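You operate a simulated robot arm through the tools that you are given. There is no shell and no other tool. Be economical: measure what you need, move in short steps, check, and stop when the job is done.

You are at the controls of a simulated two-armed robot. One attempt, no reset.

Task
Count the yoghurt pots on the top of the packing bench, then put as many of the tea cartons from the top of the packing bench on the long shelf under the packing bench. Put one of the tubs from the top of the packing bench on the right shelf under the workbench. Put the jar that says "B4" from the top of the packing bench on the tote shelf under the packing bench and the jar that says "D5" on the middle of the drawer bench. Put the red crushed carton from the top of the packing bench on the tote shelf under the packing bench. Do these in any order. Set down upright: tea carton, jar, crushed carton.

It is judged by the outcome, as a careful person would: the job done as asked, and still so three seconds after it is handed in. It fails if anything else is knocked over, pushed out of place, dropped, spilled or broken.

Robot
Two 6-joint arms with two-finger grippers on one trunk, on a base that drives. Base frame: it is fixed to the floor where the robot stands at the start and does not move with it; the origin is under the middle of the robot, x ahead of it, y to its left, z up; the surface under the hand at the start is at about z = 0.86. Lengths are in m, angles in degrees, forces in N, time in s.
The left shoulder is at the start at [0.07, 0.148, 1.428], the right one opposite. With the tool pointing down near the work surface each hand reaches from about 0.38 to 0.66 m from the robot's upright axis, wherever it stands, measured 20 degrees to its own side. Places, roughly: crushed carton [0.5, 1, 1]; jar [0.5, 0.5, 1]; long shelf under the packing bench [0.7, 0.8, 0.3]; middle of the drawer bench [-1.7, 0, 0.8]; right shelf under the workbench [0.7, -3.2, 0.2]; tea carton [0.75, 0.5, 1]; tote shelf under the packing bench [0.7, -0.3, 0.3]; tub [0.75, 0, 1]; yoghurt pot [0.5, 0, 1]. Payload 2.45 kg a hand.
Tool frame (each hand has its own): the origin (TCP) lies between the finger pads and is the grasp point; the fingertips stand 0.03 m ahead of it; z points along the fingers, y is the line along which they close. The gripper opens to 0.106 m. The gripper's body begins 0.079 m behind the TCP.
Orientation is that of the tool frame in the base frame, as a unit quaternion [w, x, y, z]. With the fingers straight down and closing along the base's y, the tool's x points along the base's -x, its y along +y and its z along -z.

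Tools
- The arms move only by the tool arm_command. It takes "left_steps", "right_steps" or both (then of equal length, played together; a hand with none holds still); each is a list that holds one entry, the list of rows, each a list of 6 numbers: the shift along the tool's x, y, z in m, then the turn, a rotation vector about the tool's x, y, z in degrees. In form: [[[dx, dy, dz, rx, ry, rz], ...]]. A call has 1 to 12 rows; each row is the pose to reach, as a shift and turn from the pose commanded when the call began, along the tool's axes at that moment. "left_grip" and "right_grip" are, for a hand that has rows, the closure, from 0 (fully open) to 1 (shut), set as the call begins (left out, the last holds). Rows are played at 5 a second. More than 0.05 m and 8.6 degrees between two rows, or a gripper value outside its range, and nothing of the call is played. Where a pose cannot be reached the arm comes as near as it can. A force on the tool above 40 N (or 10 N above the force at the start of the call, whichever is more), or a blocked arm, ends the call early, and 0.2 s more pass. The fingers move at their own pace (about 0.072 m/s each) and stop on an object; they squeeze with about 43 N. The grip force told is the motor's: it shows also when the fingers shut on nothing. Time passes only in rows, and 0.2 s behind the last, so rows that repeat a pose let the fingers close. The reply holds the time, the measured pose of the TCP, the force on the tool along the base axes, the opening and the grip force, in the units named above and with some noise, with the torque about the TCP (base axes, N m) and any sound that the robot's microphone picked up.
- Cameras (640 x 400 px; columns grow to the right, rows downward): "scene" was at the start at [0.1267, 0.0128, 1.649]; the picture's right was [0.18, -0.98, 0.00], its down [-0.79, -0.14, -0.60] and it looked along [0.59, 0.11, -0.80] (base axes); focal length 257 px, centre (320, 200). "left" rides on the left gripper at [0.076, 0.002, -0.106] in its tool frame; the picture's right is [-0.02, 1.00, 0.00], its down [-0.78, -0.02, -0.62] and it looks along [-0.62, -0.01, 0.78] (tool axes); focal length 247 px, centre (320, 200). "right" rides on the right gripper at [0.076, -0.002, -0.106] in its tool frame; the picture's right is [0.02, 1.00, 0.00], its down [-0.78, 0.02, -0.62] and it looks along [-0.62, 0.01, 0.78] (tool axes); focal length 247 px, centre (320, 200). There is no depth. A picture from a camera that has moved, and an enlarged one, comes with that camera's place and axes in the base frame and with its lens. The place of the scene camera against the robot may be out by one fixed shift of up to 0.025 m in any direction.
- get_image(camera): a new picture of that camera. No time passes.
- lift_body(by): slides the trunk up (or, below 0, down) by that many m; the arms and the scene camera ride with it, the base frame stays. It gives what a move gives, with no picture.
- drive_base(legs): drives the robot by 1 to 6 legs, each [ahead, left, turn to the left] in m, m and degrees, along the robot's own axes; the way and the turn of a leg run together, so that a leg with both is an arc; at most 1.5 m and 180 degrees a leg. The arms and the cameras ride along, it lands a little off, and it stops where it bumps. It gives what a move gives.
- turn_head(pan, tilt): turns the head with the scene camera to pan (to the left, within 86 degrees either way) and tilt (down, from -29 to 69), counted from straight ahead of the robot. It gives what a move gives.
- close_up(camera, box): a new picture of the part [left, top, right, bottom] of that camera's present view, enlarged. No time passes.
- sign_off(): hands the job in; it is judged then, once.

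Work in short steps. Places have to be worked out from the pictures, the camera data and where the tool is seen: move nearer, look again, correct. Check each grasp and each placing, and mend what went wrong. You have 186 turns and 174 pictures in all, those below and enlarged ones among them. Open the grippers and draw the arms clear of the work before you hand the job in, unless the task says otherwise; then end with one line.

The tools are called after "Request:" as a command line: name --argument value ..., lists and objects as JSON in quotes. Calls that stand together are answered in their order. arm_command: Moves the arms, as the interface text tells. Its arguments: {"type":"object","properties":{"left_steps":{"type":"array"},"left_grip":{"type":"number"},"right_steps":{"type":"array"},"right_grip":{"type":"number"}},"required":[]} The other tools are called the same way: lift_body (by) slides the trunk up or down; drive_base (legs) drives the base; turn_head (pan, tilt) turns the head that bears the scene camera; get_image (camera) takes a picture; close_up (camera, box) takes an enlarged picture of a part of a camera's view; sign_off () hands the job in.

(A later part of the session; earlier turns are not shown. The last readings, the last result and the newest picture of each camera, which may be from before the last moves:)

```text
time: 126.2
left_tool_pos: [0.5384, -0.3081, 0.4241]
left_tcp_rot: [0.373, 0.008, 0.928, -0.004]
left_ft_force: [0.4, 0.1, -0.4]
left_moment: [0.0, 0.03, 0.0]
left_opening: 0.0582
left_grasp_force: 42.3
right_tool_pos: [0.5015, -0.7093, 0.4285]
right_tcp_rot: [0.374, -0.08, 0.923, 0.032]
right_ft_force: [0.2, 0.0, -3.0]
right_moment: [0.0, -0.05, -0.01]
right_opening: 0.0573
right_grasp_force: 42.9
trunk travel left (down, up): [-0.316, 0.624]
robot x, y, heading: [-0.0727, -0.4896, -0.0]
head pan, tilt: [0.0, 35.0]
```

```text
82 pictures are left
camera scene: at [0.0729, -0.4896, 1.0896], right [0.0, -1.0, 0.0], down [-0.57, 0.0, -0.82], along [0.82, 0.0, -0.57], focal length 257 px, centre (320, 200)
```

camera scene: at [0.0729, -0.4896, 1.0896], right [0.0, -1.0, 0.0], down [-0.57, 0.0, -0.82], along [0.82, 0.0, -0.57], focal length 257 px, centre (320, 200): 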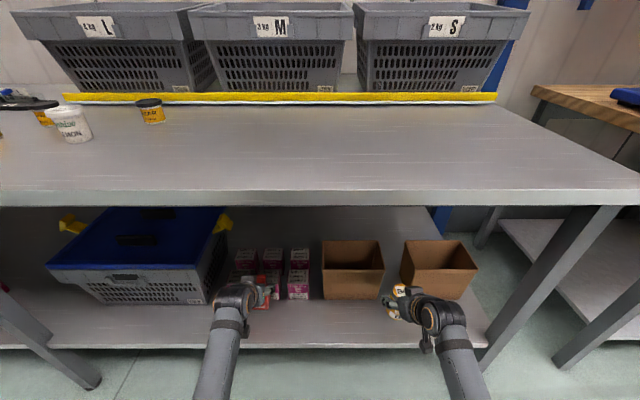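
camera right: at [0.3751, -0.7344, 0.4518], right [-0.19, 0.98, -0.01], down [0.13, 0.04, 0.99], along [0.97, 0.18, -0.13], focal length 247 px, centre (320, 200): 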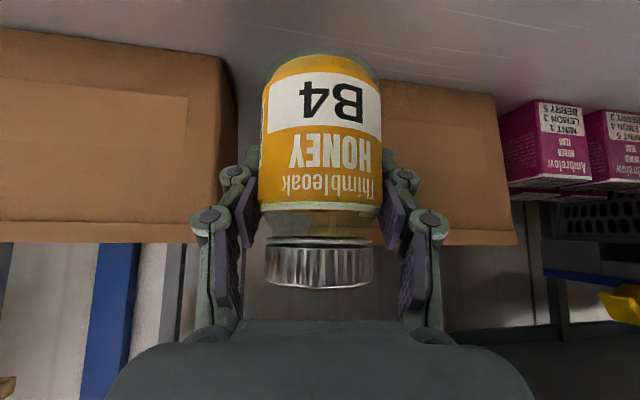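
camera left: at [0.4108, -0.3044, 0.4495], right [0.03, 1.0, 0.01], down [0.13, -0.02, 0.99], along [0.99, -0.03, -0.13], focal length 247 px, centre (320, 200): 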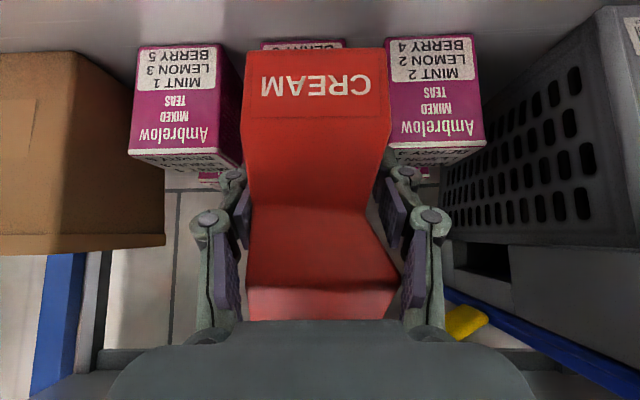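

Clearances are fine (tea front ≈ 0.588, boxes ≈ 0.585). I lower both to just above the shelf.

Request:
arm_command --left_steps '[[[0.01, 0, 0.008, 0, 0, 0], [0.02, 0, 0.016, 0, 0, 0], [0.03, 0, 0.024, 0, 0, 0], [0.041, 0, 0.033, 0, 0, 0], [0.051, 0, 0.0412, 0, 0, 0], [0.051, 0, 0.0412, 0, 0, 0]]]' --right_steps '[[[0.0066, -0.0005, 0.011, 0, 0, 0], [0.013, -0.001, 0.022, 0, 0, 0], [0.02, -0.0015, 0.033, 0, 0, 0], [0.026, -0.002, 0.0445, 0, 0, 0], [0.033, -0.0025, 0.0557, 0, 0, 0], [0.033, -0.0025, 0.0557, 0, 0, 0]]]'

Request:
get_image --camera "left"

Request:
get_image --camera "right"

```text
time: 127.6
left_tool_pos: [0.5322, -0.3094, 0.3602]
left_tcp_rot: [0.374, 0.008, 0.927, -0.003]
left_ft_force: [-0.9, -0.4, -0.7]
left_moment: [0.0, 0.01, 0.04]
left_opening: 0.0585
left_grasp_force: 43.0
right_tool_pos: [0.5164, -0.7093, 0.3664]
right_tcp_rot: [0.373, -0.079, 0.924, 0.031]
right_ft_force: [0.0, 0.0, -3.0]
right_moment: [0.02, -0.03, 0.01]
right_opening: 0.0575
right_grasp_force: 43.0
trunk travel left (down, up): [-0.316, 0.624]
robot x, y, heading: [-0.0714, -0.4881, 0.1]
head pan, tilt: [0.0, 35.0]
```

```text
81 pictures are left
camera left: at [0.4026, -0.3049, 0.3842], right [0.03, 1.0, 0.02], down [0.13, -0.02, 0.99], along [0.99, -0.03, -0.13], focal length 247 px, centre (320, 200)
```

left: 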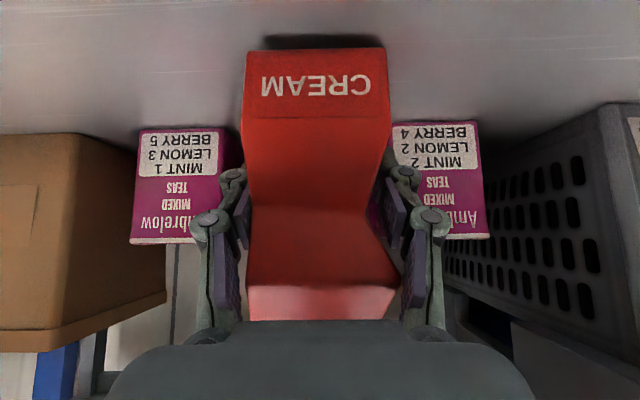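

```text
80 pictures are left
camera right: at [0.3905, -0.7342, 0.3889], right [-0.19, 0.98, -0.01], down [0.13, 0.04, 0.99], along [0.97, 0.18, -0.13], focal length 247 px, centre (320, 200)
```

right: 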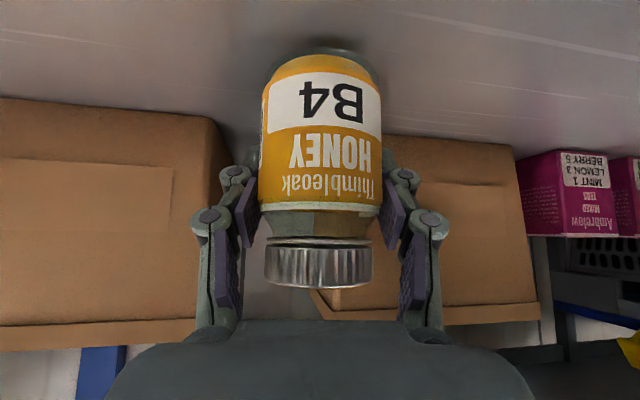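

Lower gently a few more mm, reading forces.

Request:
arm_command --left_steps '[[[0.0014, 0, 0.0014, 0, 0, 0], [0.0028, 0, 0.0029, 0, 0, 0], [0.0042, 0, 0.0043, 0, 0, 0]]]' --right_steps '[[[0.002, 0, 0.002, 0, 0, 0], [0.004, 0, 0.0042, 0, 0, 0], [0.006, 0, 0.0062, 0, 0, 0]]]'

```text
time: 128.4
left_tool_pos: [0.5309, -0.3077, 0.3549]
left_tcp_rot: [0.375, 0.006, 0.927, -0.002]
left_ft_force: [0.2, 0.2, 0.0]
left_moment: [0.0, 0.01, -0.01]
left_opening: 0.0585
left_grasp_force: 43.2
right_tool_pos: [0.5154, -0.7089, 0.3568]
right_tcp_rot: [0.373, -0.08, 0.924, 0.032]
right_ft_force: [-0.5, -0.5, -4.2]
right_moment: [0.01, -0.02, 0.0]
right_opening: 0.0574
right_grasp_force: 42.7
trunk travel left (down, up): [-0.316, 0.624]
robot x, y, heading: [-0.0748, -0.4881, -0.0]
head pan, tilt: [0.0, 35.0]
```

Request:
arm_command --left_steps '[[[0.0007, 0, 0.0007, 0, 0, 0], [0.0014, 0, 0.0014, 0, 0, 0], [0.0021, 0, 0.0022, 0, 0, 0]]]' --right_steps '[[[0.0007, 0, 0.0007, 0, 0, 0], [0.0014, 0, 0.0014, 0, 0, 0], [0.0021, 0, 0.0022, 0, 0, 0]]]'

```text
time: 129.2
left_tool_pos: [0.5303, -0.3085, 0.3524]
left_tcp_rot: [0.374, 0.008, 0.927, -0.003]
left_ft_force: [1.0, -0.2, 1.8]
left_moment: [-0.03, 0.01, 0.0]
left_opening: 0.0581
left_grasp_force: 43.3
right_tool_pos: [0.5167, -0.7092, 0.356]
right_tcp_rot: [0.374, -0.08, 0.923, 0.031]
right_ft_force: [-2.2, -2.4, 5.0]
right_moment: [-0.02, 0.35, 0.08]
right_opening: 0.0575
right_grasp_force: 43.1
trunk travel left (down, up): [-0.316, 0.624]
robot x, y, heading: [-0.0676, -0.4893, 0.0]
head pan, tilt: [0.0, 35.0]
```

Right has touched, left is just touching. One more millimetre on the left, then open both.

Request:
arm_command --left_steps '[[[0.0007, 0, 0.0008, 0, 0, 0], [0.001, 0, 0.001, 0, 0, 0]]]'

Request:
arm_command --left_steps '[[[0, 0, 0, 0, 0, 0], [0, 0, 0, 0, 0, 0], [0, 0, 0, 0, 0, 0]]]' --right_steps '[[[0, 0, 0, 0, 0, 0], [0, 0, 0, 0, 0, 0], [0, 0, 0, 0, 0, 0]]]' --left_grip 0.22 --right_grip 0.18

Request:
get_image --camera "left"

Request:
get_image --camera "right"

```text
time: 129.8
left_tool_pos: [0.5323, -0.308, 0.3528]
left_tcp_rot: [0.375, 0.009, 0.927, -0.005]
left_ft_force: [-1.1, -1.7, 8.4]
left_moment: [-0.35, 0.2, -0.05]
left_opening: 0.0583
left_grasp_force: 43.3
right_tool_pos: [0.516, -0.71, 0.3552]
right_tcp_rot: [0.375, -0.08, 0.923, 0.032]
right_ft_force: [3.1, -0.8, 4.7]
right_moment: [-0.09, 0.09, 0.04]
right_opening: 0.0574
right_grasp_force: 43.3
trunk travel left (down, up): [-0.316, 0.624]
robot x, y, heading: [-0.0661, -0.4903, -0.1]
head pan, tilt: [0.0, 35.0]
```

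```text
time: 130.6
left_tool_pos: [0.531, -0.3075, 0.3512]
left_tcp_rot: [0.374, 0.008, 0.927, -0.003]
left_ft_force: [0.5, 0.2, 0.0]
left_moment: [0.0, 0.01, 0.0]
left_opening: 0.0825
left_grasp_force: 0.0
right_tool_pos: [0.516, -0.7085, 0.3549]
right_tcp_rot: [0.373, -0.08, 0.924, 0.033]
right_ft_force: [-0.2, -0.5, 0.0]
right_moment: [0.01, 0.0, 0.01]
right_opening: 0.0868
right_grasp_force: 0.1
trunk travel left (down, up): [-0.316, 0.624]
robot x, y, heading: [-0.0695, -0.4892, -0.0]
head pan, tilt: [0.0, 35.0]
```

```text
79 pictures are left
camera left: at [0.4022, -0.304, 0.3746], right [0.03, 1.0, 0.01], down [0.13, -0.02, 0.99], along [0.99, -0.03, -0.13], focal length 247 px, centre (320, 200)
```

left: 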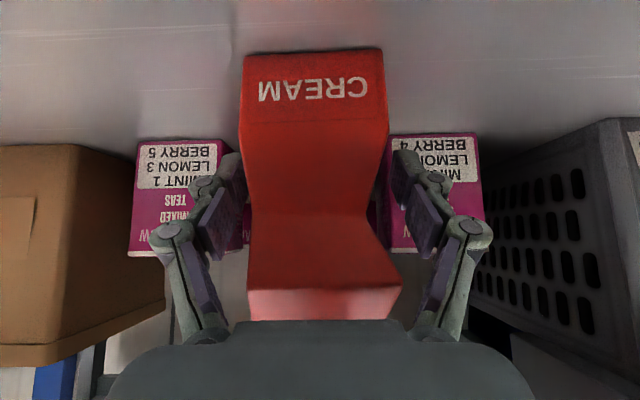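

```text
78 pictures are left
camera right: at [0.3896, -0.7341, 0.3772], right [-0.19, 0.98, -0.01], down [0.13, 0.04, 0.99], along [0.97, 0.18, -0.13], focal length 247 px, centre (320, 200)
```

right: 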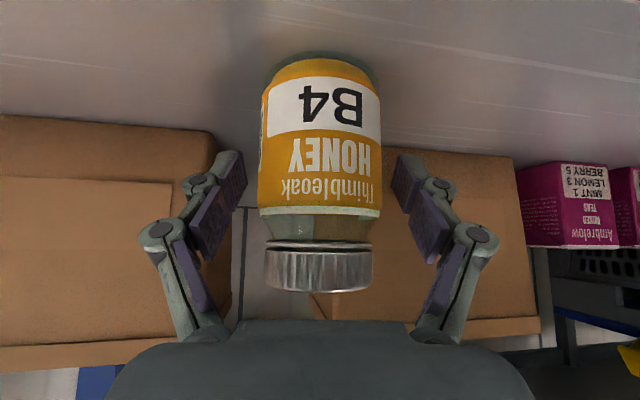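

Both stand on the shelf. I open the left wider and withdraw both hands straight back.

Request:
arm_command --left_steps '[[[0, 0, 0, 0, 0, 0], [0, 0, 0, 0, 0, 0], [0.018, 0, -0.017, 0, 0, 0], [0.036, 0, -0.035, 0, 0, 0], [0.05, 0, -0.049, 0, 0, 0], [0.05, 0, -0.049, 0, 0, 0]]]' --right_steps '[[[0, 0, 0, 0, 0, 0], [0, 0, 0, 0, 0, 0], [0, 0, -0.025, 0, 0, 0], [0, 0, -0.05, 0, 0, 0], [0, 0, -0.07, 0, 0, 0], [0, 0, -0.07, 0, 0, 0]]]' --left_grip 0.02 --right_grip 0.1

Request:
drive_base --legs '[[-0.45, 0, 0]]'

Request:
get_image --camera "scene"

```text
time: 132.0
left_tool_pos: [0.4606, -0.3075, 0.3501]
left_tcp_rot: [0.375, 0.008, 0.927, -0.003]
left_ft_force: [0.2, -0.3, -0.2]
left_moment: [0.01, 0.0, -0.01]
left_opening: 0.1041
left_grasp_force: 0.0
right_tool_pos: [0.469, -0.717, 0.4056]
right_tcp_rot: [0.374, -0.08, 0.923, 0.032]
right_ft_force: [-0.3, 0.0, -0.7]
right_moment: [-0.02, 0.0, 0.0]
right_opening: 0.0954
right_grasp_force: 0.0
trunk travel left (down, up): [-0.316, 0.624]
robot x, y, heading: [-0.0717, -0.4906, -0.2]
head pan, tilt: [0.0, 35.0]
```

```text
time: 134.7
left_tool_pos: [0.0079, -0.3074, 0.3502]
left_tcp_rot: [0.374, 0.009, 0.927, -0.003]
left_ft_force: [-0.2, 0.2, -0.8]
left_moment: [0.01, -0.02, -0.02]
left_opening: 0.1041
left_grasp_force: 0.1
right_tool_pos: [0.0153, -0.7194, 0.4056]
right_tcp_rot: [0.374, -0.078, 0.924, 0.031]
right_ft_force: [-0.4, -0.2, 0.8]
right_moment: [0.01, -0.02, 0.01]
right_opening: 0.0952
right_grasp_force: 0.0
trunk travel left (down, up): [-0.316, 0.624]
robot x, y, heading: [-0.5238, -0.4868, -0.2]
head pan, tilt: [0.0, 35.0]
```

```text
77 pictures are left
camera scene: at [-0.3809, -0.4889, 1.0898], right [-0.01, -1.0, 0.0], down [-0.57, 0.0, -0.82], along [0.82, 0.0, -0.57], focal length 257 px, centre (320, 200)
```

scene: 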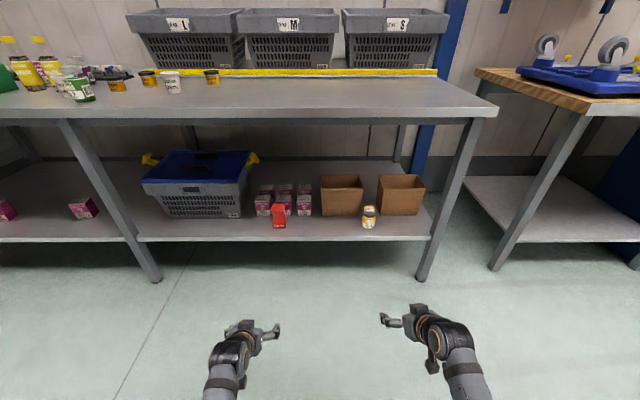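

Both placed upright on the tote shelf. Next: the GEAR tub with the left hand. I raise the trunk and drive up to the bench.

Request:
lift_body --by 0.4

Request:
lift_body --by 0.22

Request:
drive_base --legs '[[0, 0.21, 0.2], [0.42, 0, 0]]'

Request:
get_image --camera "left"

Request:
get_image --camera "scene"

```text
time: 138.6
left_tool_pos: [0.0076, -0.3077, 0.7509]
left_tcp_rot: [0.375, 0.009, 0.927, -0.004]
left_ft_force: [0.4, 0.1, 0.4]
left_moment: [0.0, -0.01, 0.01]
left_opening: 0.1039
left_grasp_force: 0.0
right_tool_pos: [0.0157, -0.7187, 0.8056]
right_tcp_rot: [0.374, -0.077, 0.924, 0.031]
right_ft_force: [-0.2, 0.5, 0.1]
right_moment: [-0.01, 0.02, 0.0]
right_opening: 0.0952
right_grasp_force: 0.1
trunk travel left (down, up): [-0.716, 0.224]
robot x, y, heading: [-0.5232, -0.4867, -0.4]
head pan, tilt: [0.0, 35.0]
```

```text
time: 140.9
left_tool_pos: [0.0079, -0.3089, 0.971]
left_tcp_rot: [0.374, 0.01, 0.927, -0.005]
left_ft_force: [-0.8, 0.9, 0.0]
left_moment: [-0.02, -0.01, -0.01]
left_opening: 0.104
left_grasp_force: 0.1
right_tool_pos: [0.0151, -0.7185, 1.0254]
right_tcp_rot: [0.374, -0.078, 0.924, 0.032]
right_ft_force: [-0.7, -0.5, 0.0]
right_moment: [-0.01, 0.02, -0.01]
right_opening: 0.0954
right_grasp_force: 0.1
trunk travel left (down, up): [-0.936, 0.004]
robot x, y, heading: [-0.5223, -0.4881, -0.5]
head pan, tilt: [0.0, 35.0]
```

```text
time: 144.7
left_tool_pos: [0.4307, -0.0952, 0.9711]
left_tcp_rot: [0.375, 0.006, 0.927, -0.003]
left_ft_force: [0.4, -1.1, -0.2]
left_moment: [-0.03, 0.0, 0.0]
left_opening: 0.1039
left_grasp_force: 0.0
right_tool_pos: [0.4406, -0.5044, 1.0267]
right_tcp_rot: [0.373, -0.081, 0.924, 0.033]
right_ft_force: [-0.6, -0.6, 0.2]
right_moment: [-0.01, 0.01, 0.01]
right_opening: 0.0954
right_grasp_force: 0.1
trunk travel left (down, up): [-0.936, 0.004]
robot x, y, heading: [-0.0944, -0.2769, 0.0]
head pan, tilt: [0.0, 35.0]
```

```text
76 pictures are left
camera left: at [0.302, -0.0911, 0.995], right [0.03, 1.0, 0.01], down [0.13, -0.02, 0.99], along [0.99, -0.03, -0.13], focal length 247 px, centre (320, 200)
```

left: 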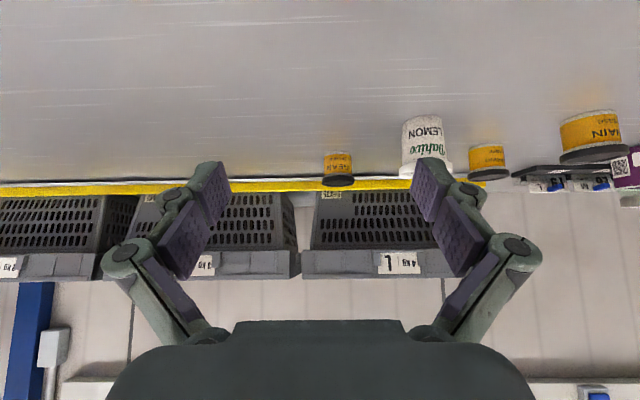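

```text
75 pictures are left
camera scene: at [0.0427, -0.2778, 1.7099], right [0.0, -1.0, 0.0], down [-0.57, 0.0, -0.82], along [0.82, 0.0, -0.57], focal length 257 px, centre (320, 200)
```

scene: 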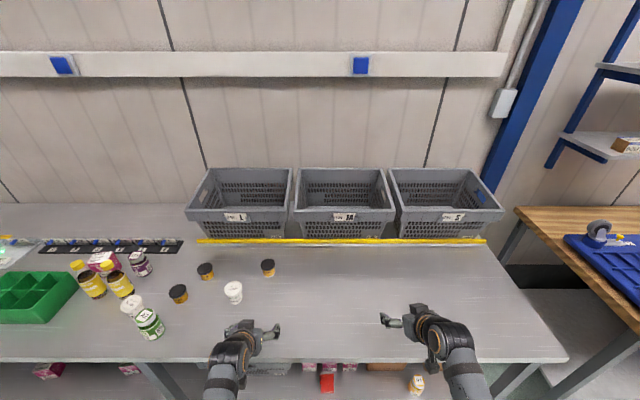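

GEAR tub centre ≈ (0.73, −0.072), diameter ≈ 0.05, top ≈ 0.918. I drive 9 cm closer and move the left hand to a pre-grasp.

Request:
drive_base --legs '[[0.09, 0, 0]]'

Request:
arm_command --left_steps '[[[-0.03, 0.006, 0.01, 0, 0, 0], [-0.06, 0.012, 0.035, 0, 0, 0], [-0.085, 0.018, 0.06, 0, 0, 0], [-0.107, 0.023, 0.084, 0, 0, 0], [-0.107, 0.023, 0.084, 0, 0, 0]]]' --left_grip 0.25

Request:
get_image --camera "left"

```text
time: 145.8
left_tool_pos: [0.5188, -0.0959, 0.9717]
left_tcp_rot: [0.376, 0.008, 0.927, -0.004]
left_ft_force: [-0.7, -0.6, -1.0]
left_moment: [0.01, 0.0, -0.02]
left_opening: 0.1043
left_grasp_force: 0.1
right_tool_pos: [0.5265, -0.5053, 1.0271]
right_tcp_rot: [0.375, -0.079, 0.923, 0.031]
right_ft_force: [-0.3, 0.7, 0.9]
right_moment: [-0.04, -0.01, -0.02]
right_opening: 0.0956
right_grasp_force: 0.3
trunk travel left (down, up): [-0.936, 0.004]
robot x, y, heading: [-0.0099, -0.2797, 0.0]
head pan, tilt: [0.0, 35.0]
```

```text
time: 147.0
left_tool_pos: [0.6564, -0.0746, 0.9855]
left_tcp_rot: [0.374, 0.008, 0.927, -0.003]
left_ft_force: [0.0, 1.3, 0.2]
left_moment: [0.01, -0.03, -0.04]
left_opening: 0.0797
left_grasp_force: 0.0
right_tool_pos: [0.5289, -0.5061, 1.0253]
right_tcp_rot: [0.373, -0.08, 0.924, 0.032]
right_ft_force: [0.4, 0.1, 0.2]
right_moment: [0.03, 0.02, -0.01]
right_opening: 0.0952
right_grasp_force: 0.0
trunk travel left (down, up): [-0.936, 0.004]
robot x, y, heading: [-0.0104, -0.2774, -0.1]
head pan, tilt: [0.0, 35.0]
```

```text
74 pictures are left
camera left: at [0.5279, -0.0703, 1.0096], right [0.03, 1.0, 0.01], down [0.13, -0.02, 0.99], along [0.99, -0.03, -0.13], focal length 247 px, centre (320, 200)
```

left: 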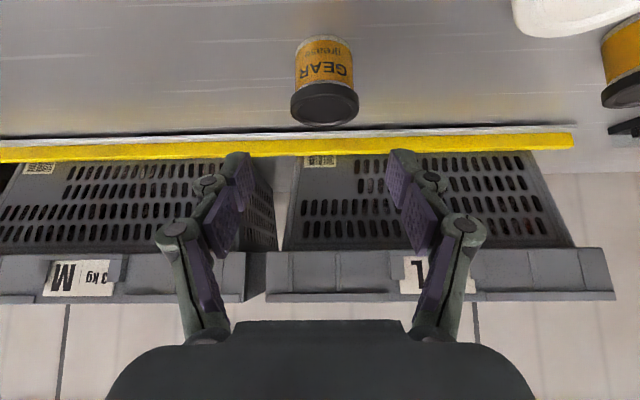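

I move forward above the tub, then descend with the trunk.

Request:
arm_command --left_steps '[[[-0.016, 0.001, 0.015, 0, 0, 0], [-0.032, 0.002, 0.031, 0, 0, 0], [-0.0475, 0.003, 0.0458, 0, 0, 0], [-0.0475, 0.003, 0.0458, 0, 0, 0]]]'

Request:
lift_body --by -0.085

Request:
get_image --camera "left"

```text
time: 148.0
left_tool_pos: [0.7243, -0.0716, 0.9846]
left_tcp_rot: [0.373, 0.008, 0.928, -0.003]
left_ft_force: [-0.5, 0.3, 0.5]
left_moment: [-0.02, -0.01, -0.01]
left_opening: 0.0793
left_grasp_force: 0.0
right_tool_pos: [0.5302, -0.5055, 1.0262]
right_tcp_rot: [0.373, -0.08, 0.924, 0.032]
right_ft_force: [-0.2, -0.3, 0.2]
right_moment: [-0.04, 0.03, -0.03]
right_opening: 0.0952
right_grasp_force: 0.1
trunk travel left (down, up): [-0.936, 0.004]
robot x, y, heading: [-0.01, -0.2757, -0.3]
head pan, tilt: [0.0, 35.0]
```

```text
time: 149.2
left_tool_pos: [0.723, -0.0742, 0.9]
left_tcp_rot: [0.374, 0.008, 0.928, -0.003]
left_ft_force: [0.8, 1.0, -0.5]
left_moment: [0.01, -0.01, 0.0]
left_opening: 0.0794
left_grasp_force: 0.0
right_tool_pos: [0.5295, -0.5061, 0.941]
right_tcp_rot: [0.373, -0.08, 0.924, 0.033]
right_ft_force: [-1.0, -0.1, -0.5]
right_moment: [0.01, -0.02, -0.04]
right_opening: 0.0954
right_grasp_force: 0.0
trunk travel left (down, up): [-0.851, 0.089]
robot x, y, heading: [-0.0076, -0.2796, 0.3]
head pan, tilt: [0.0, 35.0]
```

```text
73 pictures are left
camera left: at [0.5943, -0.069, 0.9238], right [0.03, 1.0, 0.01], down [0.13, -0.02, 0.99], along [0.99, -0.03, -0.13], focal length 247 px, centre (320, 200)
```

left: 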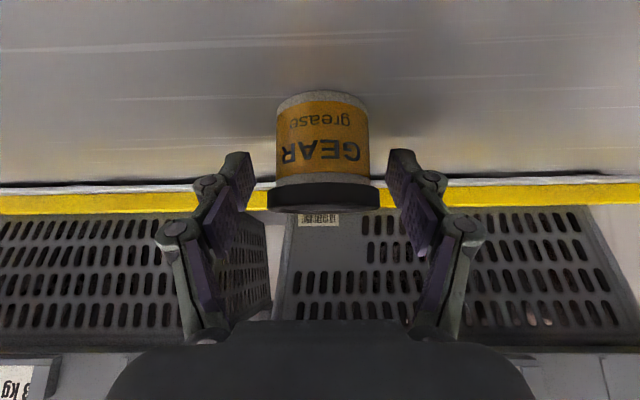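

Centred. Close and lift with the trunk.

Request:
arm_command --left_steps '[[[0, 0, 0, 0, 0, 0], [0, 0, 0, 0, 0, 0], [0, 0, 0, 0, 0, 0], [0, 0, 0, 0, 0, 0]]]' --left_grip 1

Request:
lift_body --by 0.085

Request:
get_image --camera "left"

```text
time: 150.2
left_tool_pos: [0.723, -0.0731, 0.8998]
left_tcp_rot: [0.374, 0.008, 0.927, -0.004]
left_ft_force: [0.4, 0.7, 3.4]
left_moment: [0.06, 0.0, -0.02]
left_opening: 0.0555
left_grasp_force: 43.4
right_tool_pos: [0.5308, -0.5047, 0.9412]
right_tcp_rot: [0.373, -0.08, 0.924, 0.032]
right_ft_force: [-0.1, -0.9, -0.2]
right_moment: [-0.03, -0.03, 0.02]
right_opening: 0.0955
right_grasp_force: 0.1
trunk travel left (down, up): [-0.851, 0.089]
robot x, y, heading: [-0.0049, -0.2766, -0.2]
head pan, tilt: [0.0, 35.0]
```

```text
time: 151.5
left_tool_pos: [0.7225, -0.073, 0.9835]
left_tcp_rot: [0.374, 0.007, 0.927, -0.003]
left_ft_force: [0.7, 0.8, -1.9]
left_moment: [0.01, -0.02, -0.04]
left_opening: 0.0556
left_grasp_force: 43.2
right_tool_pos: [0.5308, -0.5054, 1.0249]
right_tcp_rot: [0.374, -0.08, 0.923, 0.033]
right_ft_force: [0.2, 0.9, -0.4]
right_moment: [-0.03, 0.05, 0.01]
right_opening: 0.0952
right_grasp_force: 0.0
trunk travel left (down, up): [-0.936, 0.004]
robot x, y, heading: [-0.0095, -0.2795, -0.1]
head pan, tilt: [0.0, 35.0]
```

```text
72 pictures are left
camera left: at [0.5944, -0.069, 1.0085], right [0.03, 1.0, 0.01], down [0.13, -0.02, 0.99], along [0.99, -0.03, -0.13], focal length 247 px, centre (320, 200)
```

left: 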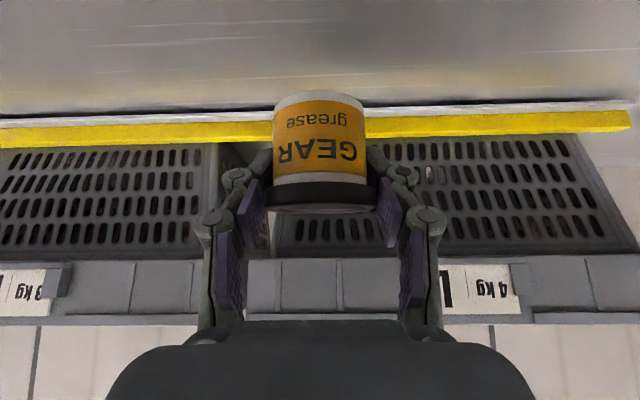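

Tub held. I retract it up and back, then move in front of the D5 jar area to examine it with the right-hand camera.

Request:
arm_command --left_steps '[[[0.009, 0, -0.025, 0, 0, 0], [0.018, 0, -0.05, 0, 0, 0], [0.027, 0, -0.076, 0, 0, 0], [0.036, 0, -0.101, 0, 0, 0], [0.0447, 0, -0.1266, 0, 0, 0], [0.0447, 0, -0.1266, 0, 0, 0]]]'

Request:
drive_base --legs '[[-0.2, 0, 0], [0, 0.85, 0]]'

Request:
get_image --camera "right"

Request:
close_up --camera "scene" --box '[280, 190, 480, 330]'

```text
time: 152.9
left_tool_pos: [0.6041, -0.071, 1.0456]
left_tcp_rot: [0.374, 0.008, 0.927, -0.003]
left_ft_force: [-0.6, 0.7, -1.3]
left_moment: [0.04, -0.06, 0.0]
left_opening: 0.0557
left_grasp_force: 43.0
right_tool_pos: [0.5313, -0.5058, 1.0245]
right_tcp_rot: [0.373, -0.079, 0.924, 0.032]
right_ft_force: [-0.3, 0.0, 0.1]
right_moment: [0.02, -0.02, -0.05]
right_opening: 0.0958
right_grasp_force: 0.2
trunk travel left (down, up): [-0.936, 0.004]
robot x, y, heading: [-0.0095, -0.2787, -0.2]
head pan, tilt: [0.0, 35.0]
```

```text
time: 158.5
left_tool_pos: [0.4012, 0.7573, 1.0456]
left_tcp_rot: [0.374, 0.007, 0.927, -0.003]
left_ft_force: [1.1, 0.2, -0.9]
left_moment: [-0.01, -0.02, -0.02]
left_opening: 0.0553
left_grasp_force: 42.9
right_tool_pos: [0.3299, 0.3235, 1.0256]
right_tcp_rot: [0.374, -0.081, 0.924, 0.033]
right_ft_force: [0.6, -0.4, -0.2]
right_moment: [-0.01, -0.02, 0.01]
right_opening: 0.0954
right_grasp_force: 0.1
trunk travel left (down, up): [-0.936, 0.004]
robot x, y, heading: [-0.2046, 0.553, -0.0]
head pan, tilt: [0.0, 35.0]
```

```text
71 pictures are left
camera right: at [0.2034, 0.2983, 1.0484], right [-0.19, 0.98, -0.01], down [0.13, 0.04, 0.99], along [0.97, 0.19, -0.13], focal length 247 px, centre (320, 200)
```

right: 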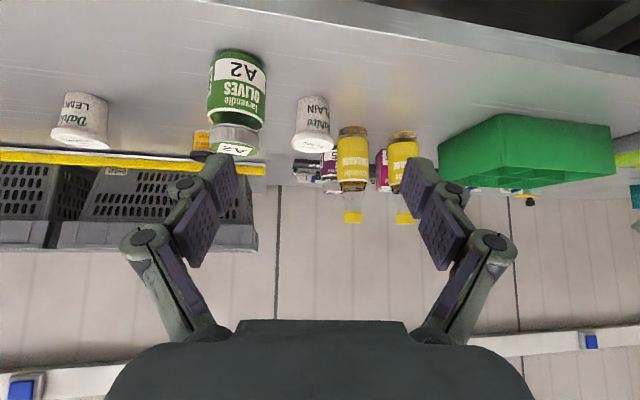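

```text
2.86 times, centred on (380, 260) of scene
camera zoom: at [-0.0671, 0.5497, 1.7097], right [0.0, -1.0, 0.0], down [-0.57, 0.0, -0.82], along [0.82, 0.0, -0.57], focal length 733 px, centre (149, 29)
```

zoom: 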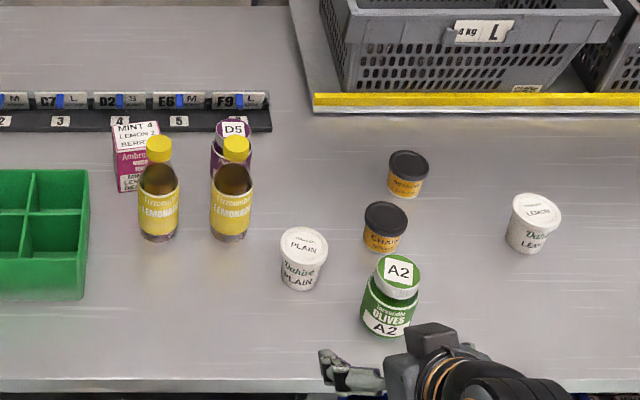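

D5 is at ≈(0.737, 0.424), with a tall lemonade bottle directly in front (0.636, 0.433) but free space to the right. I yaw the right hand ~35° to approach D5's lid from the right-front.

Request:
arm_command --right_steps '[[[-0.01, 0, -0.01, -4.9, 0, -5], [-0.02, 0, -0.02, -9.7, 0, -10.1], [-0.03, 0, -0.03, -14.6, 0, -15.1], [-0.03, 0, -0.03, -19.4, 0, -20.2], [-0.03, 0, -0.03, -24.3, 0, -25.2], [-0.03, 0, -0.03, -24.3, 0, -25.2]]]' --right_grip 0.25

Request:
get_image --camera "right"

```text
time: 159.9
left_tool_pos: [0.4018, 0.7589, 1.0455]
left_tcp_rot: [0.374, 0.007, 0.928, -0.003]
left_ft_force: [0.3, 0.4, -1.2]
left_moment: [0.01, -0.01, -0.01]
left_opening: 0.0557
left_grasp_force: 42.9
right_tool_pos: [0.3297, 0.3263, 1.0677]
right_tcp_rot: [0.347, -0.356, 0.856, 0.143]
right_ft_force: [-0.5, -0.7, 0.4]
right_moment: [-0.02, -0.01, -0.01]
right_opening: 0.0795
right_grasp_force: 0.0
trunk travel left (down, up): [-0.936, 0.004]
robot x, y, heading: [-0.2108, 0.5492, 0.0]
head pan, tilt: [0.0, 35.0]
```

```text
69 pictures are left
camera right: at [0.241, 0.2309, 1.091], right [-0.72, 0.69, -0.02], down [0.08, 0.11, 0.99], along [0.69, 0.71, -0.13], focal length 247 px, centre (320, 200)
```

right: 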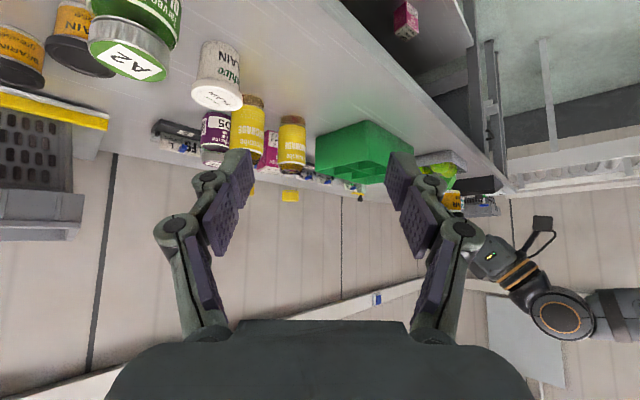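

Yaw reached. I drive in and move to the pre-grasp point.

Request:
drive_base --legs '[[0.18, -0.05, 0]]'

Request:
arm_command --right_steps '[[[-0.022, -0.0115, 0.03, 0, 0, 0], [-0.044, -0.023, 0.059, 0, 0, 0], [-0.066, -0.0346, 0.089, 0, 0, 0], [-0.088, -0.046, 0.118, 0, 0, 0], [-0.1, -0.053, 0.134, 0, 0, 0], [-0.1, -0.053, 0.134, 0, 0, 0]]]'

Request:
get_image --camera "right"

Request:
close_up --camera "scene" --box '[280, 190, 480, 330]'

```text
time: 161.4
left_tool_pos: [0.5782, 0.7121, 1.048]
left_tcp_rot: [0.375, 0.004, 0.927, -0.002]
left_ft_force: [-0.2, -0.6, -0.9]
left_moment: [0.0, -0.02, 0.0]
left_opening: 0.0556
left_grasp_force: 43.2
right_tool_pos: [0.5091, 0.2772, 1.0686]
right_tcp_rot: [0.347, -0.357, 0.855, 0.144]
right_ft_force: [-1.0, 0.2, 0.4]
right_moment: [0.03, 0.01, -0.08]
right_opening: 0.0796
right_grasp_force: 0.1
trunk travel left (down, up): [-0.936, 0.004]
robot x, y, heading: [-0.0255, 0.5051, 0.3]
head pan, tilt: [0.0, 35.0]
```

```text
time: 162.8
left_tool_pos: [0.5804, 0.711, 1.0444]
left_tcp_rot: [0.374, 0.006, 0.927, -0.003]
left_ft_force: [-0.8, -1.1, -1.5]
left_moment: [-0.02, -0.04, 0.02]
left_opening: 0.0557
left_grasp_force: 43.2
right_tool_pos: [0.6654, 0.3556, 1.0402]
right_tcp_rot: [0.346, -0.357, 0.855, 0.145]
right_ft_force: [0.1, 0.4, 0.1]
right_moment: [0.0, 0.01, -0.02]
right_opening: 0.0793
right_grasp_force: 0.0
trunk travel left (down, up): [-0.936, 0.004]
robot x, y, heading: [-0.0256, 0.5044, 0.3]
head pan, tilt: [0.0, 35.0]
```

```text
68 pictures are left
camera right: at [0.5758, 0.2618, 1.0635], right [-0.72, 0.69, -0.02], down [0.08, 0.11, 0.99], along [0.69, 0.71, -0.13], focal length 247 px, centre (320, 200)
```

right: 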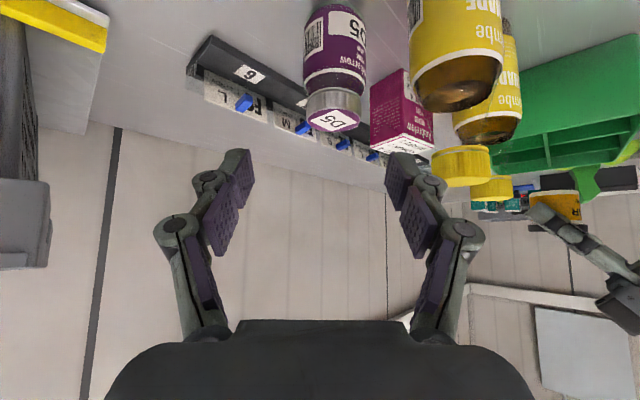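

```text
2.86 times, centred on (380, 260) of scene
camera zoom: at [0.113, 0.5014, 1.7097], right [0.0, -1.0, 0.0], down [-0.57, 0.0, -0.82], along [0.82, 0.0, -0.57], focal length 733 px, centre (149, 29)
```

zoom: 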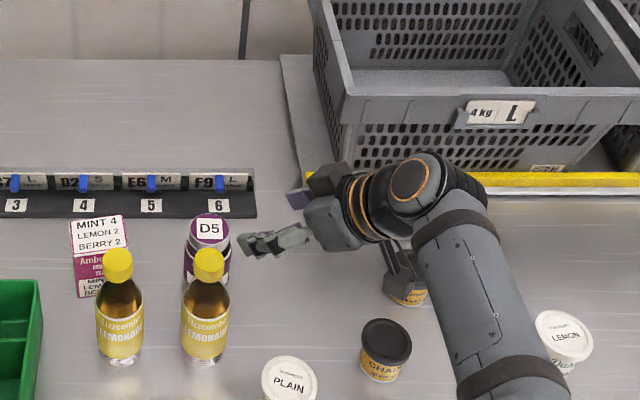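

D5 ≈ (0.723, 0.429), lid z ≈ 0.937–0.958; the bottle cap reaches ≈ 1.03. I go above D5 first at a safe height, with a narrower opening.

Request:
arm_command --right_steps '[[[-0.014, 0, -0.0144, 0, 0, 0], [-0.028, 0.003, 0, 0, 0, 0], [-0.043, 0.006, 0.013, 0, 0, 0], [-0.058, 0.0085, 0.027, 0, 0, 0], [-0.0716, 0.0106, 0.0406, 0, 0, 0], [-0.0716, 0.0106, 0.0406, 0, 0, 0]]]' --right_grip 0.38

Request:
get_image --camera "right"

Request:
close_up --camera "scene" --box '[280, 190, 480, 330]'

```text
time: 164.2
left_tool_pos: [0.5825, 0.7104, 1.0453]
left_tcp_rot: [0.374, 0.005, 0.927, -0.002]
left_ft_force: [0.2, 0.1, -0.5]
left_moment: [0.01, -0.02, 0.01]
left_opening: 0.0555
left_grasp_force: 43.0
right_tool_pos: [0.7138, 0.4218, 1.0606]
right_tcp_rot: [0.346, -0.357, 0.856, 0.145]
right_ft_force: [0.2, -0.3, 0.0]
right_moment: [-0.01, 0.05, 0.03]
right_opening: 0.0659
right_grasp_force: 0.0
trunk travel left (down, up): [-0.936, 0.004]
robot x, y, heading: [-0.0299, 0.5005, 0.0]
head pan, tilt: [0.0, 35.0]
```

```text
66 pictures are left
camera right: at [0.6251, 0.3269, 1.0841], right [-0.72, 0.69, -0.02], down [0.08, 0.11, 0.99], along [0.69, 0.71, -0.13], focal length 247 px, centre (320, 200)
```

right: 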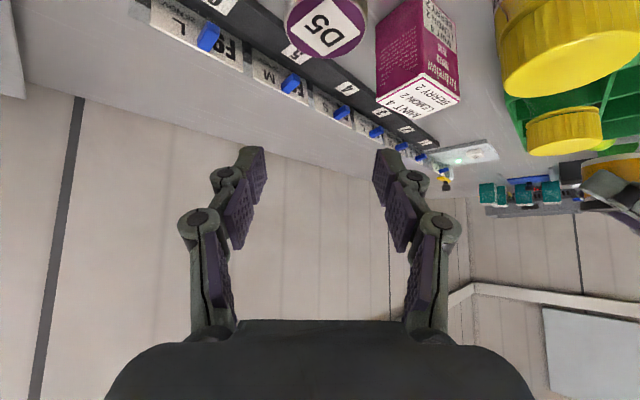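

```text
2.86 times, centred on (380, 260) of scene
camera zoom: at [0.1137, 0.502, 1.7097], right [0.0, -1.0, 0.0], down [-0.57, 0.0, -0.82], along [0.82, 0.0, -0.57], focal length 733 px, centre (149, 29)
```

zoom: 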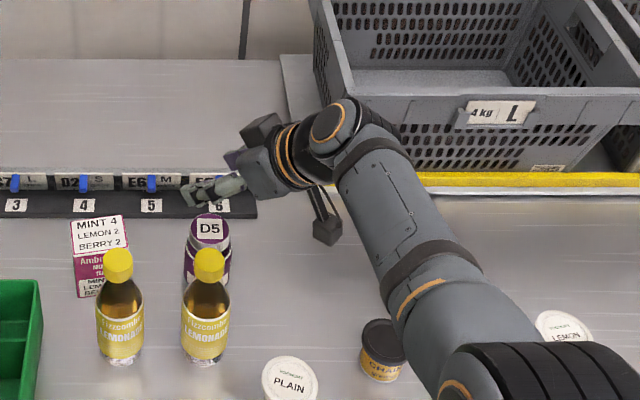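

Lid centre ≈ (0.718, 0.426). I descend vertically to the lid.

Request:
arm_command --right_steps '[[[0.018, 0, 0.0145, 0, 0, 0], [0.036, 0, 0.03, 0, 0, 0], [0.052, 0, 0.0455, 0, 0, 0], [0.062, 0, 0.056, 0, 0, 0], [0.07, 0, 0.0644, 0, 0, 0], [0.07, 0, 0.0644, 0, 0, 0]]]'

Request:
get_image --camera "right"

Request:
close_up --camera "scene" --box '[280, 190, 440, 310]'

```text
time: 165.6
left_tool_pos: [0.5817, 0.7118, 1.0446]
left_tcp_rot: [0.374, 0.005, 0.928, -0.002]
left_ft_force: [-0.7, -0.1, -0.4]
left_moment: [0.0, -0.02, -0.01]
left_opening: 0.0557
left_grasp_force: 42.4
right_tool_pos: [0.6879, 0.4013, 0.9923]
right_tcp_rot: [0.347, -0.356, 0.856, 0.144]
right_ft_force: [0.0, 0.8, 0.6]
right_moment: [0.0, 0.03, 0.0]
right_opening: 0.0657
right_grasp_force: 0.0
right hand out of reach, approached as far as the arm can: row 2, 3, 4, 5, 6
trunk travel left (down, up): [-0.936, 0.004]
robot x, y, heading: [-0.0259, 0.5026, 0.4]
head pan, tilt: [0.0, 35.0]
```

```text
64 pictures are left
camera right: at [0.5975, 0.308, 1.0165], right [-0.72, 0.69, -0.02], down [0.08, 0.11, 0.99], along [0.69, 0.71, -0.13], focal length 247 px, centre (320, 200)
```

right: 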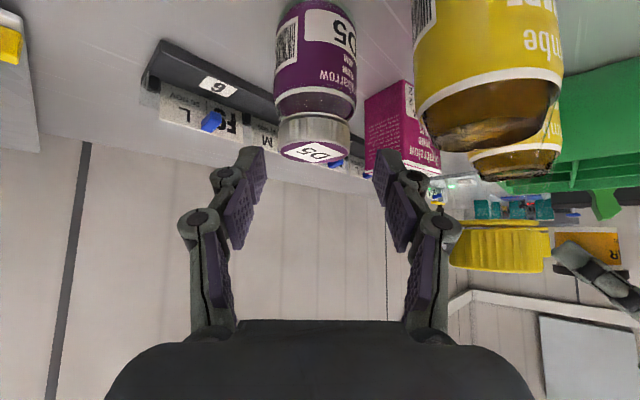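

```text
3.33 times, centred on (360, 250) of scene
camera zoom: at [0.1133, 0.5023, 1.7097], right [0.0, -1.0, 0.0], down [-0.57, 0.0, -0.82], along [0.82, 0.0, -0.57], focal length 855 px, centre (187, 33)
```

zoom: 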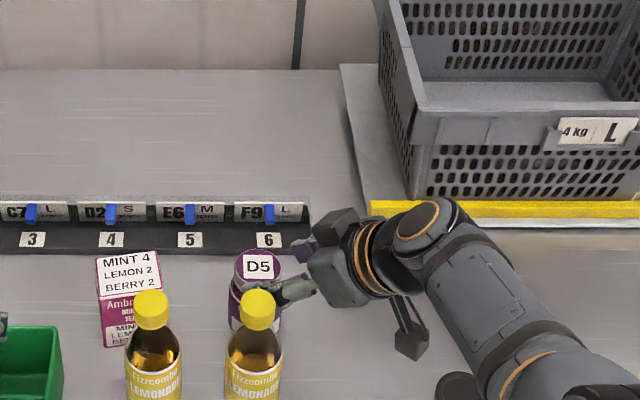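

Reach-limited, and the knuckle is near the bottle cap. I rise straight up again, then move the base closer and descend by the trunk instead.

Request:
arm_command --right_steps '[[[-0.015, 0, -0.0155, 0, 0, 0], [-0.03, 0, -0.031, 0, 0, 0], [-0.047, 0, -0.0486, 0, 0, 0], [-0.047, 0, -0.0486, 0, 0, 0]]]'

Request:
drive_base --legs '[[0.025, 0.02, 0]]'

Request:
get_image --camera "right"

```text
time: 166.6
left_tool_pos: [0.5817, 0.7109, 1.0455]
left_tcp_rot: [0.374, 0.006, 0.927, -0.003]
left_ft_force: [-0.3, 0.0, -1.6]
left_moment: [0.02, -0.03, 0.02]
left_opening: 0.0555
left_grasp_force: 42.5
right_tool_pos: [0.6879, 0.4025, 1.0624]
right_tcp_rot: [0.346, -0.357, 0.856, 0.144]
right_ft_force: [-0.2, -0.6, 0.2]
right_moment: [0.02, -0.01, -0.05]
right_opening: 0.0659
right_grasp_force: 0.1
trunk travel left (down, up): [-0.936, 0.004]
robot x, y, heading: [-0.0299, 0.5007, 0.3]
head pan, tilt: [0.0, 35.0]
```

```text
time: 167.5
left_tool_pos: [0.6016, 0.7271, 1.0502]
left_tcp_rot: [0.376, 0.006, 0.927, 0.0]
left_ft_force: [-1.0, -0.9, -1.6]
left_moment: [0.04, -0.02, 0.03]
left_opening: 0.0554
left_grasp_force: 43.2
right_tool_pos: [0.7084, 0.4186, 1.0656]
right_tcp_rot: [0.349, -0.357, 0.855, 0.144]
right_ft_force: [-1.3, -0.7, 0.2]
right_moment: [0.04, 0.0, 0.01]
right_opening: 0.0662
right_grasp_force: 0.1
trunk travel left (down, up): [-0.936, 0.004]
robot x, y, heading: [-0.0032, 0.5203, 0.2]
head pan, tilt: [0.0, 35.0]
```

```text
62 pictures are left
camera right: at [0.6187, 0.3247, 1.0876], right [-0.72, 0.69, -0.02], down [0.08, 0.1, 0.99], along [0.69, 0.71, -0.13], focal length 247 px, centre (320, 200)
```

right: 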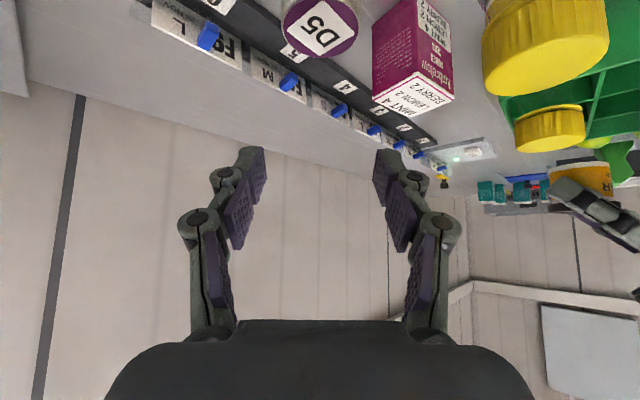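

Aligned. Before lowering the trunk, I raise and retract the left hand (tub) so it stays clear of the green bin.

Request:
arm_command --left_steps '[[[0.0075, 0, -0.021, 0, 0, 0], [0.015, 0, -0.042, 0, 0, 0], [0.0225, 0, -0.063, 0, 0, 0], [0.03, 0, -0.084, 0, 0, 0], [0.0375, 0, -0.105, 0, 0, 0], [0.0447, 0, -0.1266, 0, 0, 0], [0.0447, 0, -0.1266, 0, 0, 0]]]'

Request:
lift_body --by -0.06

Request:
get_image --camera "right"

```text
time: 169.1
left_tool_pos: [0.4881, 0.7325, 1.1043]
left_tcp_rot: [0.373, 0.005, 0.928, -0.003]
left_ft_force: [-0.1, 0.4, -1.4]
left_moment: [0.04, -0.05, 0.01]
left_opening: 0.0556
left_grasp_force: 43.0
right_tool_pos: [0.7138, 0.4225, 1.0612]
right_tcp_rot: [0.345, -0.356, 0.857, 0.143]
right_ft_force: [0.4, -0.3, 0.0]
right_moment: [-0.01, -0.01, 0.0]
right_opening: 0.0657
right_grasp_force: 0.2
trunk travel left (down, up): [-0.936, 0.004]
robot x, y, heading: [-0.0041, 0.5247, 0.5]
head pan, tilt: [0.0, 35.0]
```

```text
time: 170.1
left_tool_pos: [0.4853, 0.7324, 1.047]
left_tcp_rot: [0.375, 0.006, 0.927, -0.003]
left_ft_force: [-0.8, 0.0, -1.6]
left_moment: [-0.04, 0.0, 0.0]
left_opening: 0.0555
left_grasp_force: 42.6
right_tool_pos: [0.7125, 0.4215, 1.0023]
right_tcp_rot: [0.346, -0.357, 0.856, 0.144]
right_ft_force: [0.2, 0.2, 0.5]
right_moment: [0.0, -0.02, -0.03]
right_opening: 0.0658
right_grasp_force: 0.1
trunk travel left (down, up): [-0.876, 0.064]
robot x, y, heading: [-0.0003, 0.5235, 0.4]
head pan, tilt: [0.0, 35.0]
```

```text
61 pictures are left
camera right: at [0.6234, 0.3286, 1.0254], right [-0.72, 0.69, -0.02], down [0.08, 0.11, 0.99], along [0.69, 0.71, -0.13], focal length 247 px, centre (320, 200)
```

right: 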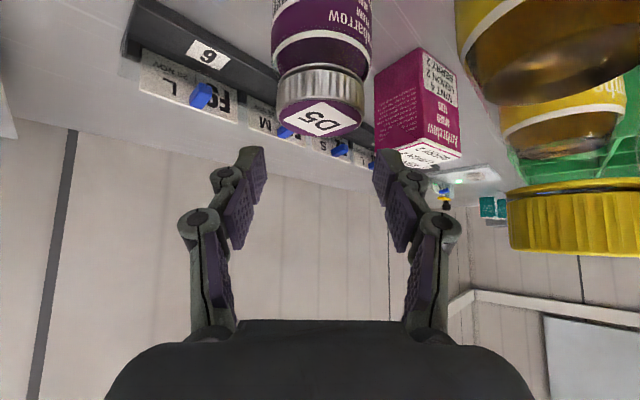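

Clear of the bottle. Lower another 4.2 cm.

Request:
lift_body --by -0.042

Request:
get_image --camera "right"

```text
time: 170.9
left_tool_pos: [0.4852, 0.732, 1.0041]
left_tcp_rot: [0.373, 0.005, 0.928, -0.003]
left_ft_force: [0.7, 0.9, -0.8]
left_moment: [-0.02, 0.01, 0.0]
left_opening: 0.0553
left_grasp_force: 42.9
right_tool_pos: [0.7137, 0.4229, 0.9585]
right_tcp_rot: [0.346, -0.356, 0.856, 0.143]
right_ft_force: [0.6, 0.0, 1.1]
right_moment: [-0.02, 0.01, 0.0]
right_opening: 0.0656
right_grasp_force: 0.0
trunk travel left (down, up): [-0.834, 0.106]
robot x, y, heading: [-0.0055, 0.5226, 0.2]
head pan, tilt: [0.0, 35.0]
```

```text
60 pictures are left
camera right: at [0.6235, 0.3287, 0.9832], right [-0.72, 0.69, -0.02], down [0.08, 0.11, 0.99], along [0.69, 0.71, -0.13], focal length 247 px, centre (320, 200)
```

right: 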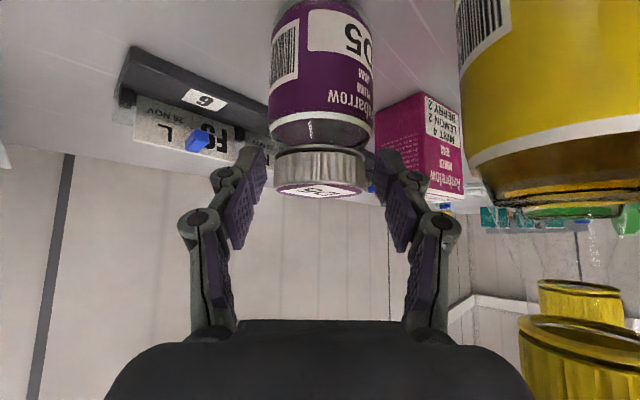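

The lid sits between the fingertips. Close and lift by trunk.

Request:
arm_command --right_steps '[[[0, 0, 0, 0, 0, 0], [0, 0, 0, 0, 0, 0], [0, 0, 0, 0, 0, 0], [0, 0, 0, 0, 0, 0]]]' --right_grip 1

Request:
lift_body --by 0.03

Request:
get_image --camera "right"

```text
time: 171.9
left_tool_pos: [0.4863, 0.7328, 1.0043]
left_tcp_rot: [0.373, 0.005, 0.928, -0.002]
left_ft_force: [0.1, 0.2, -1.0]
left_moment: [0.01, 0.0, -0.05]
left_opening: 0.0554
left_grasp_force: 42.9
right_tool_pos: [0.712, 0.4227, 0.9611]
right_tcp_rot: [0.347, -0.357, 0.855, 0.144]
right_ft_force: [1.3, -1.8, 7.4]
right_moment: [0.1, 0.05, -0.03]
right_opening: 0.0492
right_grasp_force: 42.5
trunk travel left (down, up): [-0.834, 0.106]
robot x, y, heading: [-0.0027, 0.5228, 0.4]
head pan, tilt: [0.0, 35.0]
```

```text
time: 172.7
left_tool_pos: [0.4862, 0.7331, 1.0323]
left_tcp_rot: [0.374, 0.006, 0.927, -0.004]
left_ft_force: [-1.2, -0.1, -1.9]
left_moment: [-0.02, -0.01, 0.03]
left_opening: 0.0555
left_grasp_force: 43.2
right_tool_pos: [0.7123, 0.4219, 0.9882]
right_tcp_rot: [0.345, -0.357, 0.856, 0.143]
right_ft_force: [0.4, -0.6, -3.3]
right_moment: [-0.03, 0.05, 0.02]
right_opening: 0.0487
right_grasp_force: 43.2
trunk travel left (down, up): [-0.864, 0.076]
robot x, y, heading: [-0.0063, 0.5208, 0.3]
head pan, tilt: [0.0, 35.0]
```

```text
59 pictures are left
camera right: at [0.6238, 0.3286, 1.0123], right [-0.72, 0.69, -0.01], down [0.08, 0.11, 0.99], along [0.69, 0.71, -0.13], focal length 247 px, centre (320, 200)
```

right: 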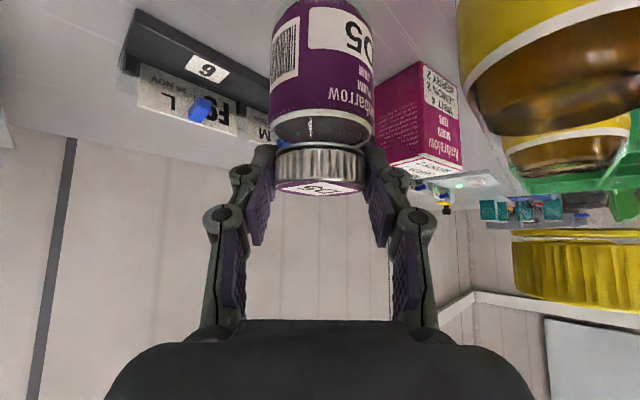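

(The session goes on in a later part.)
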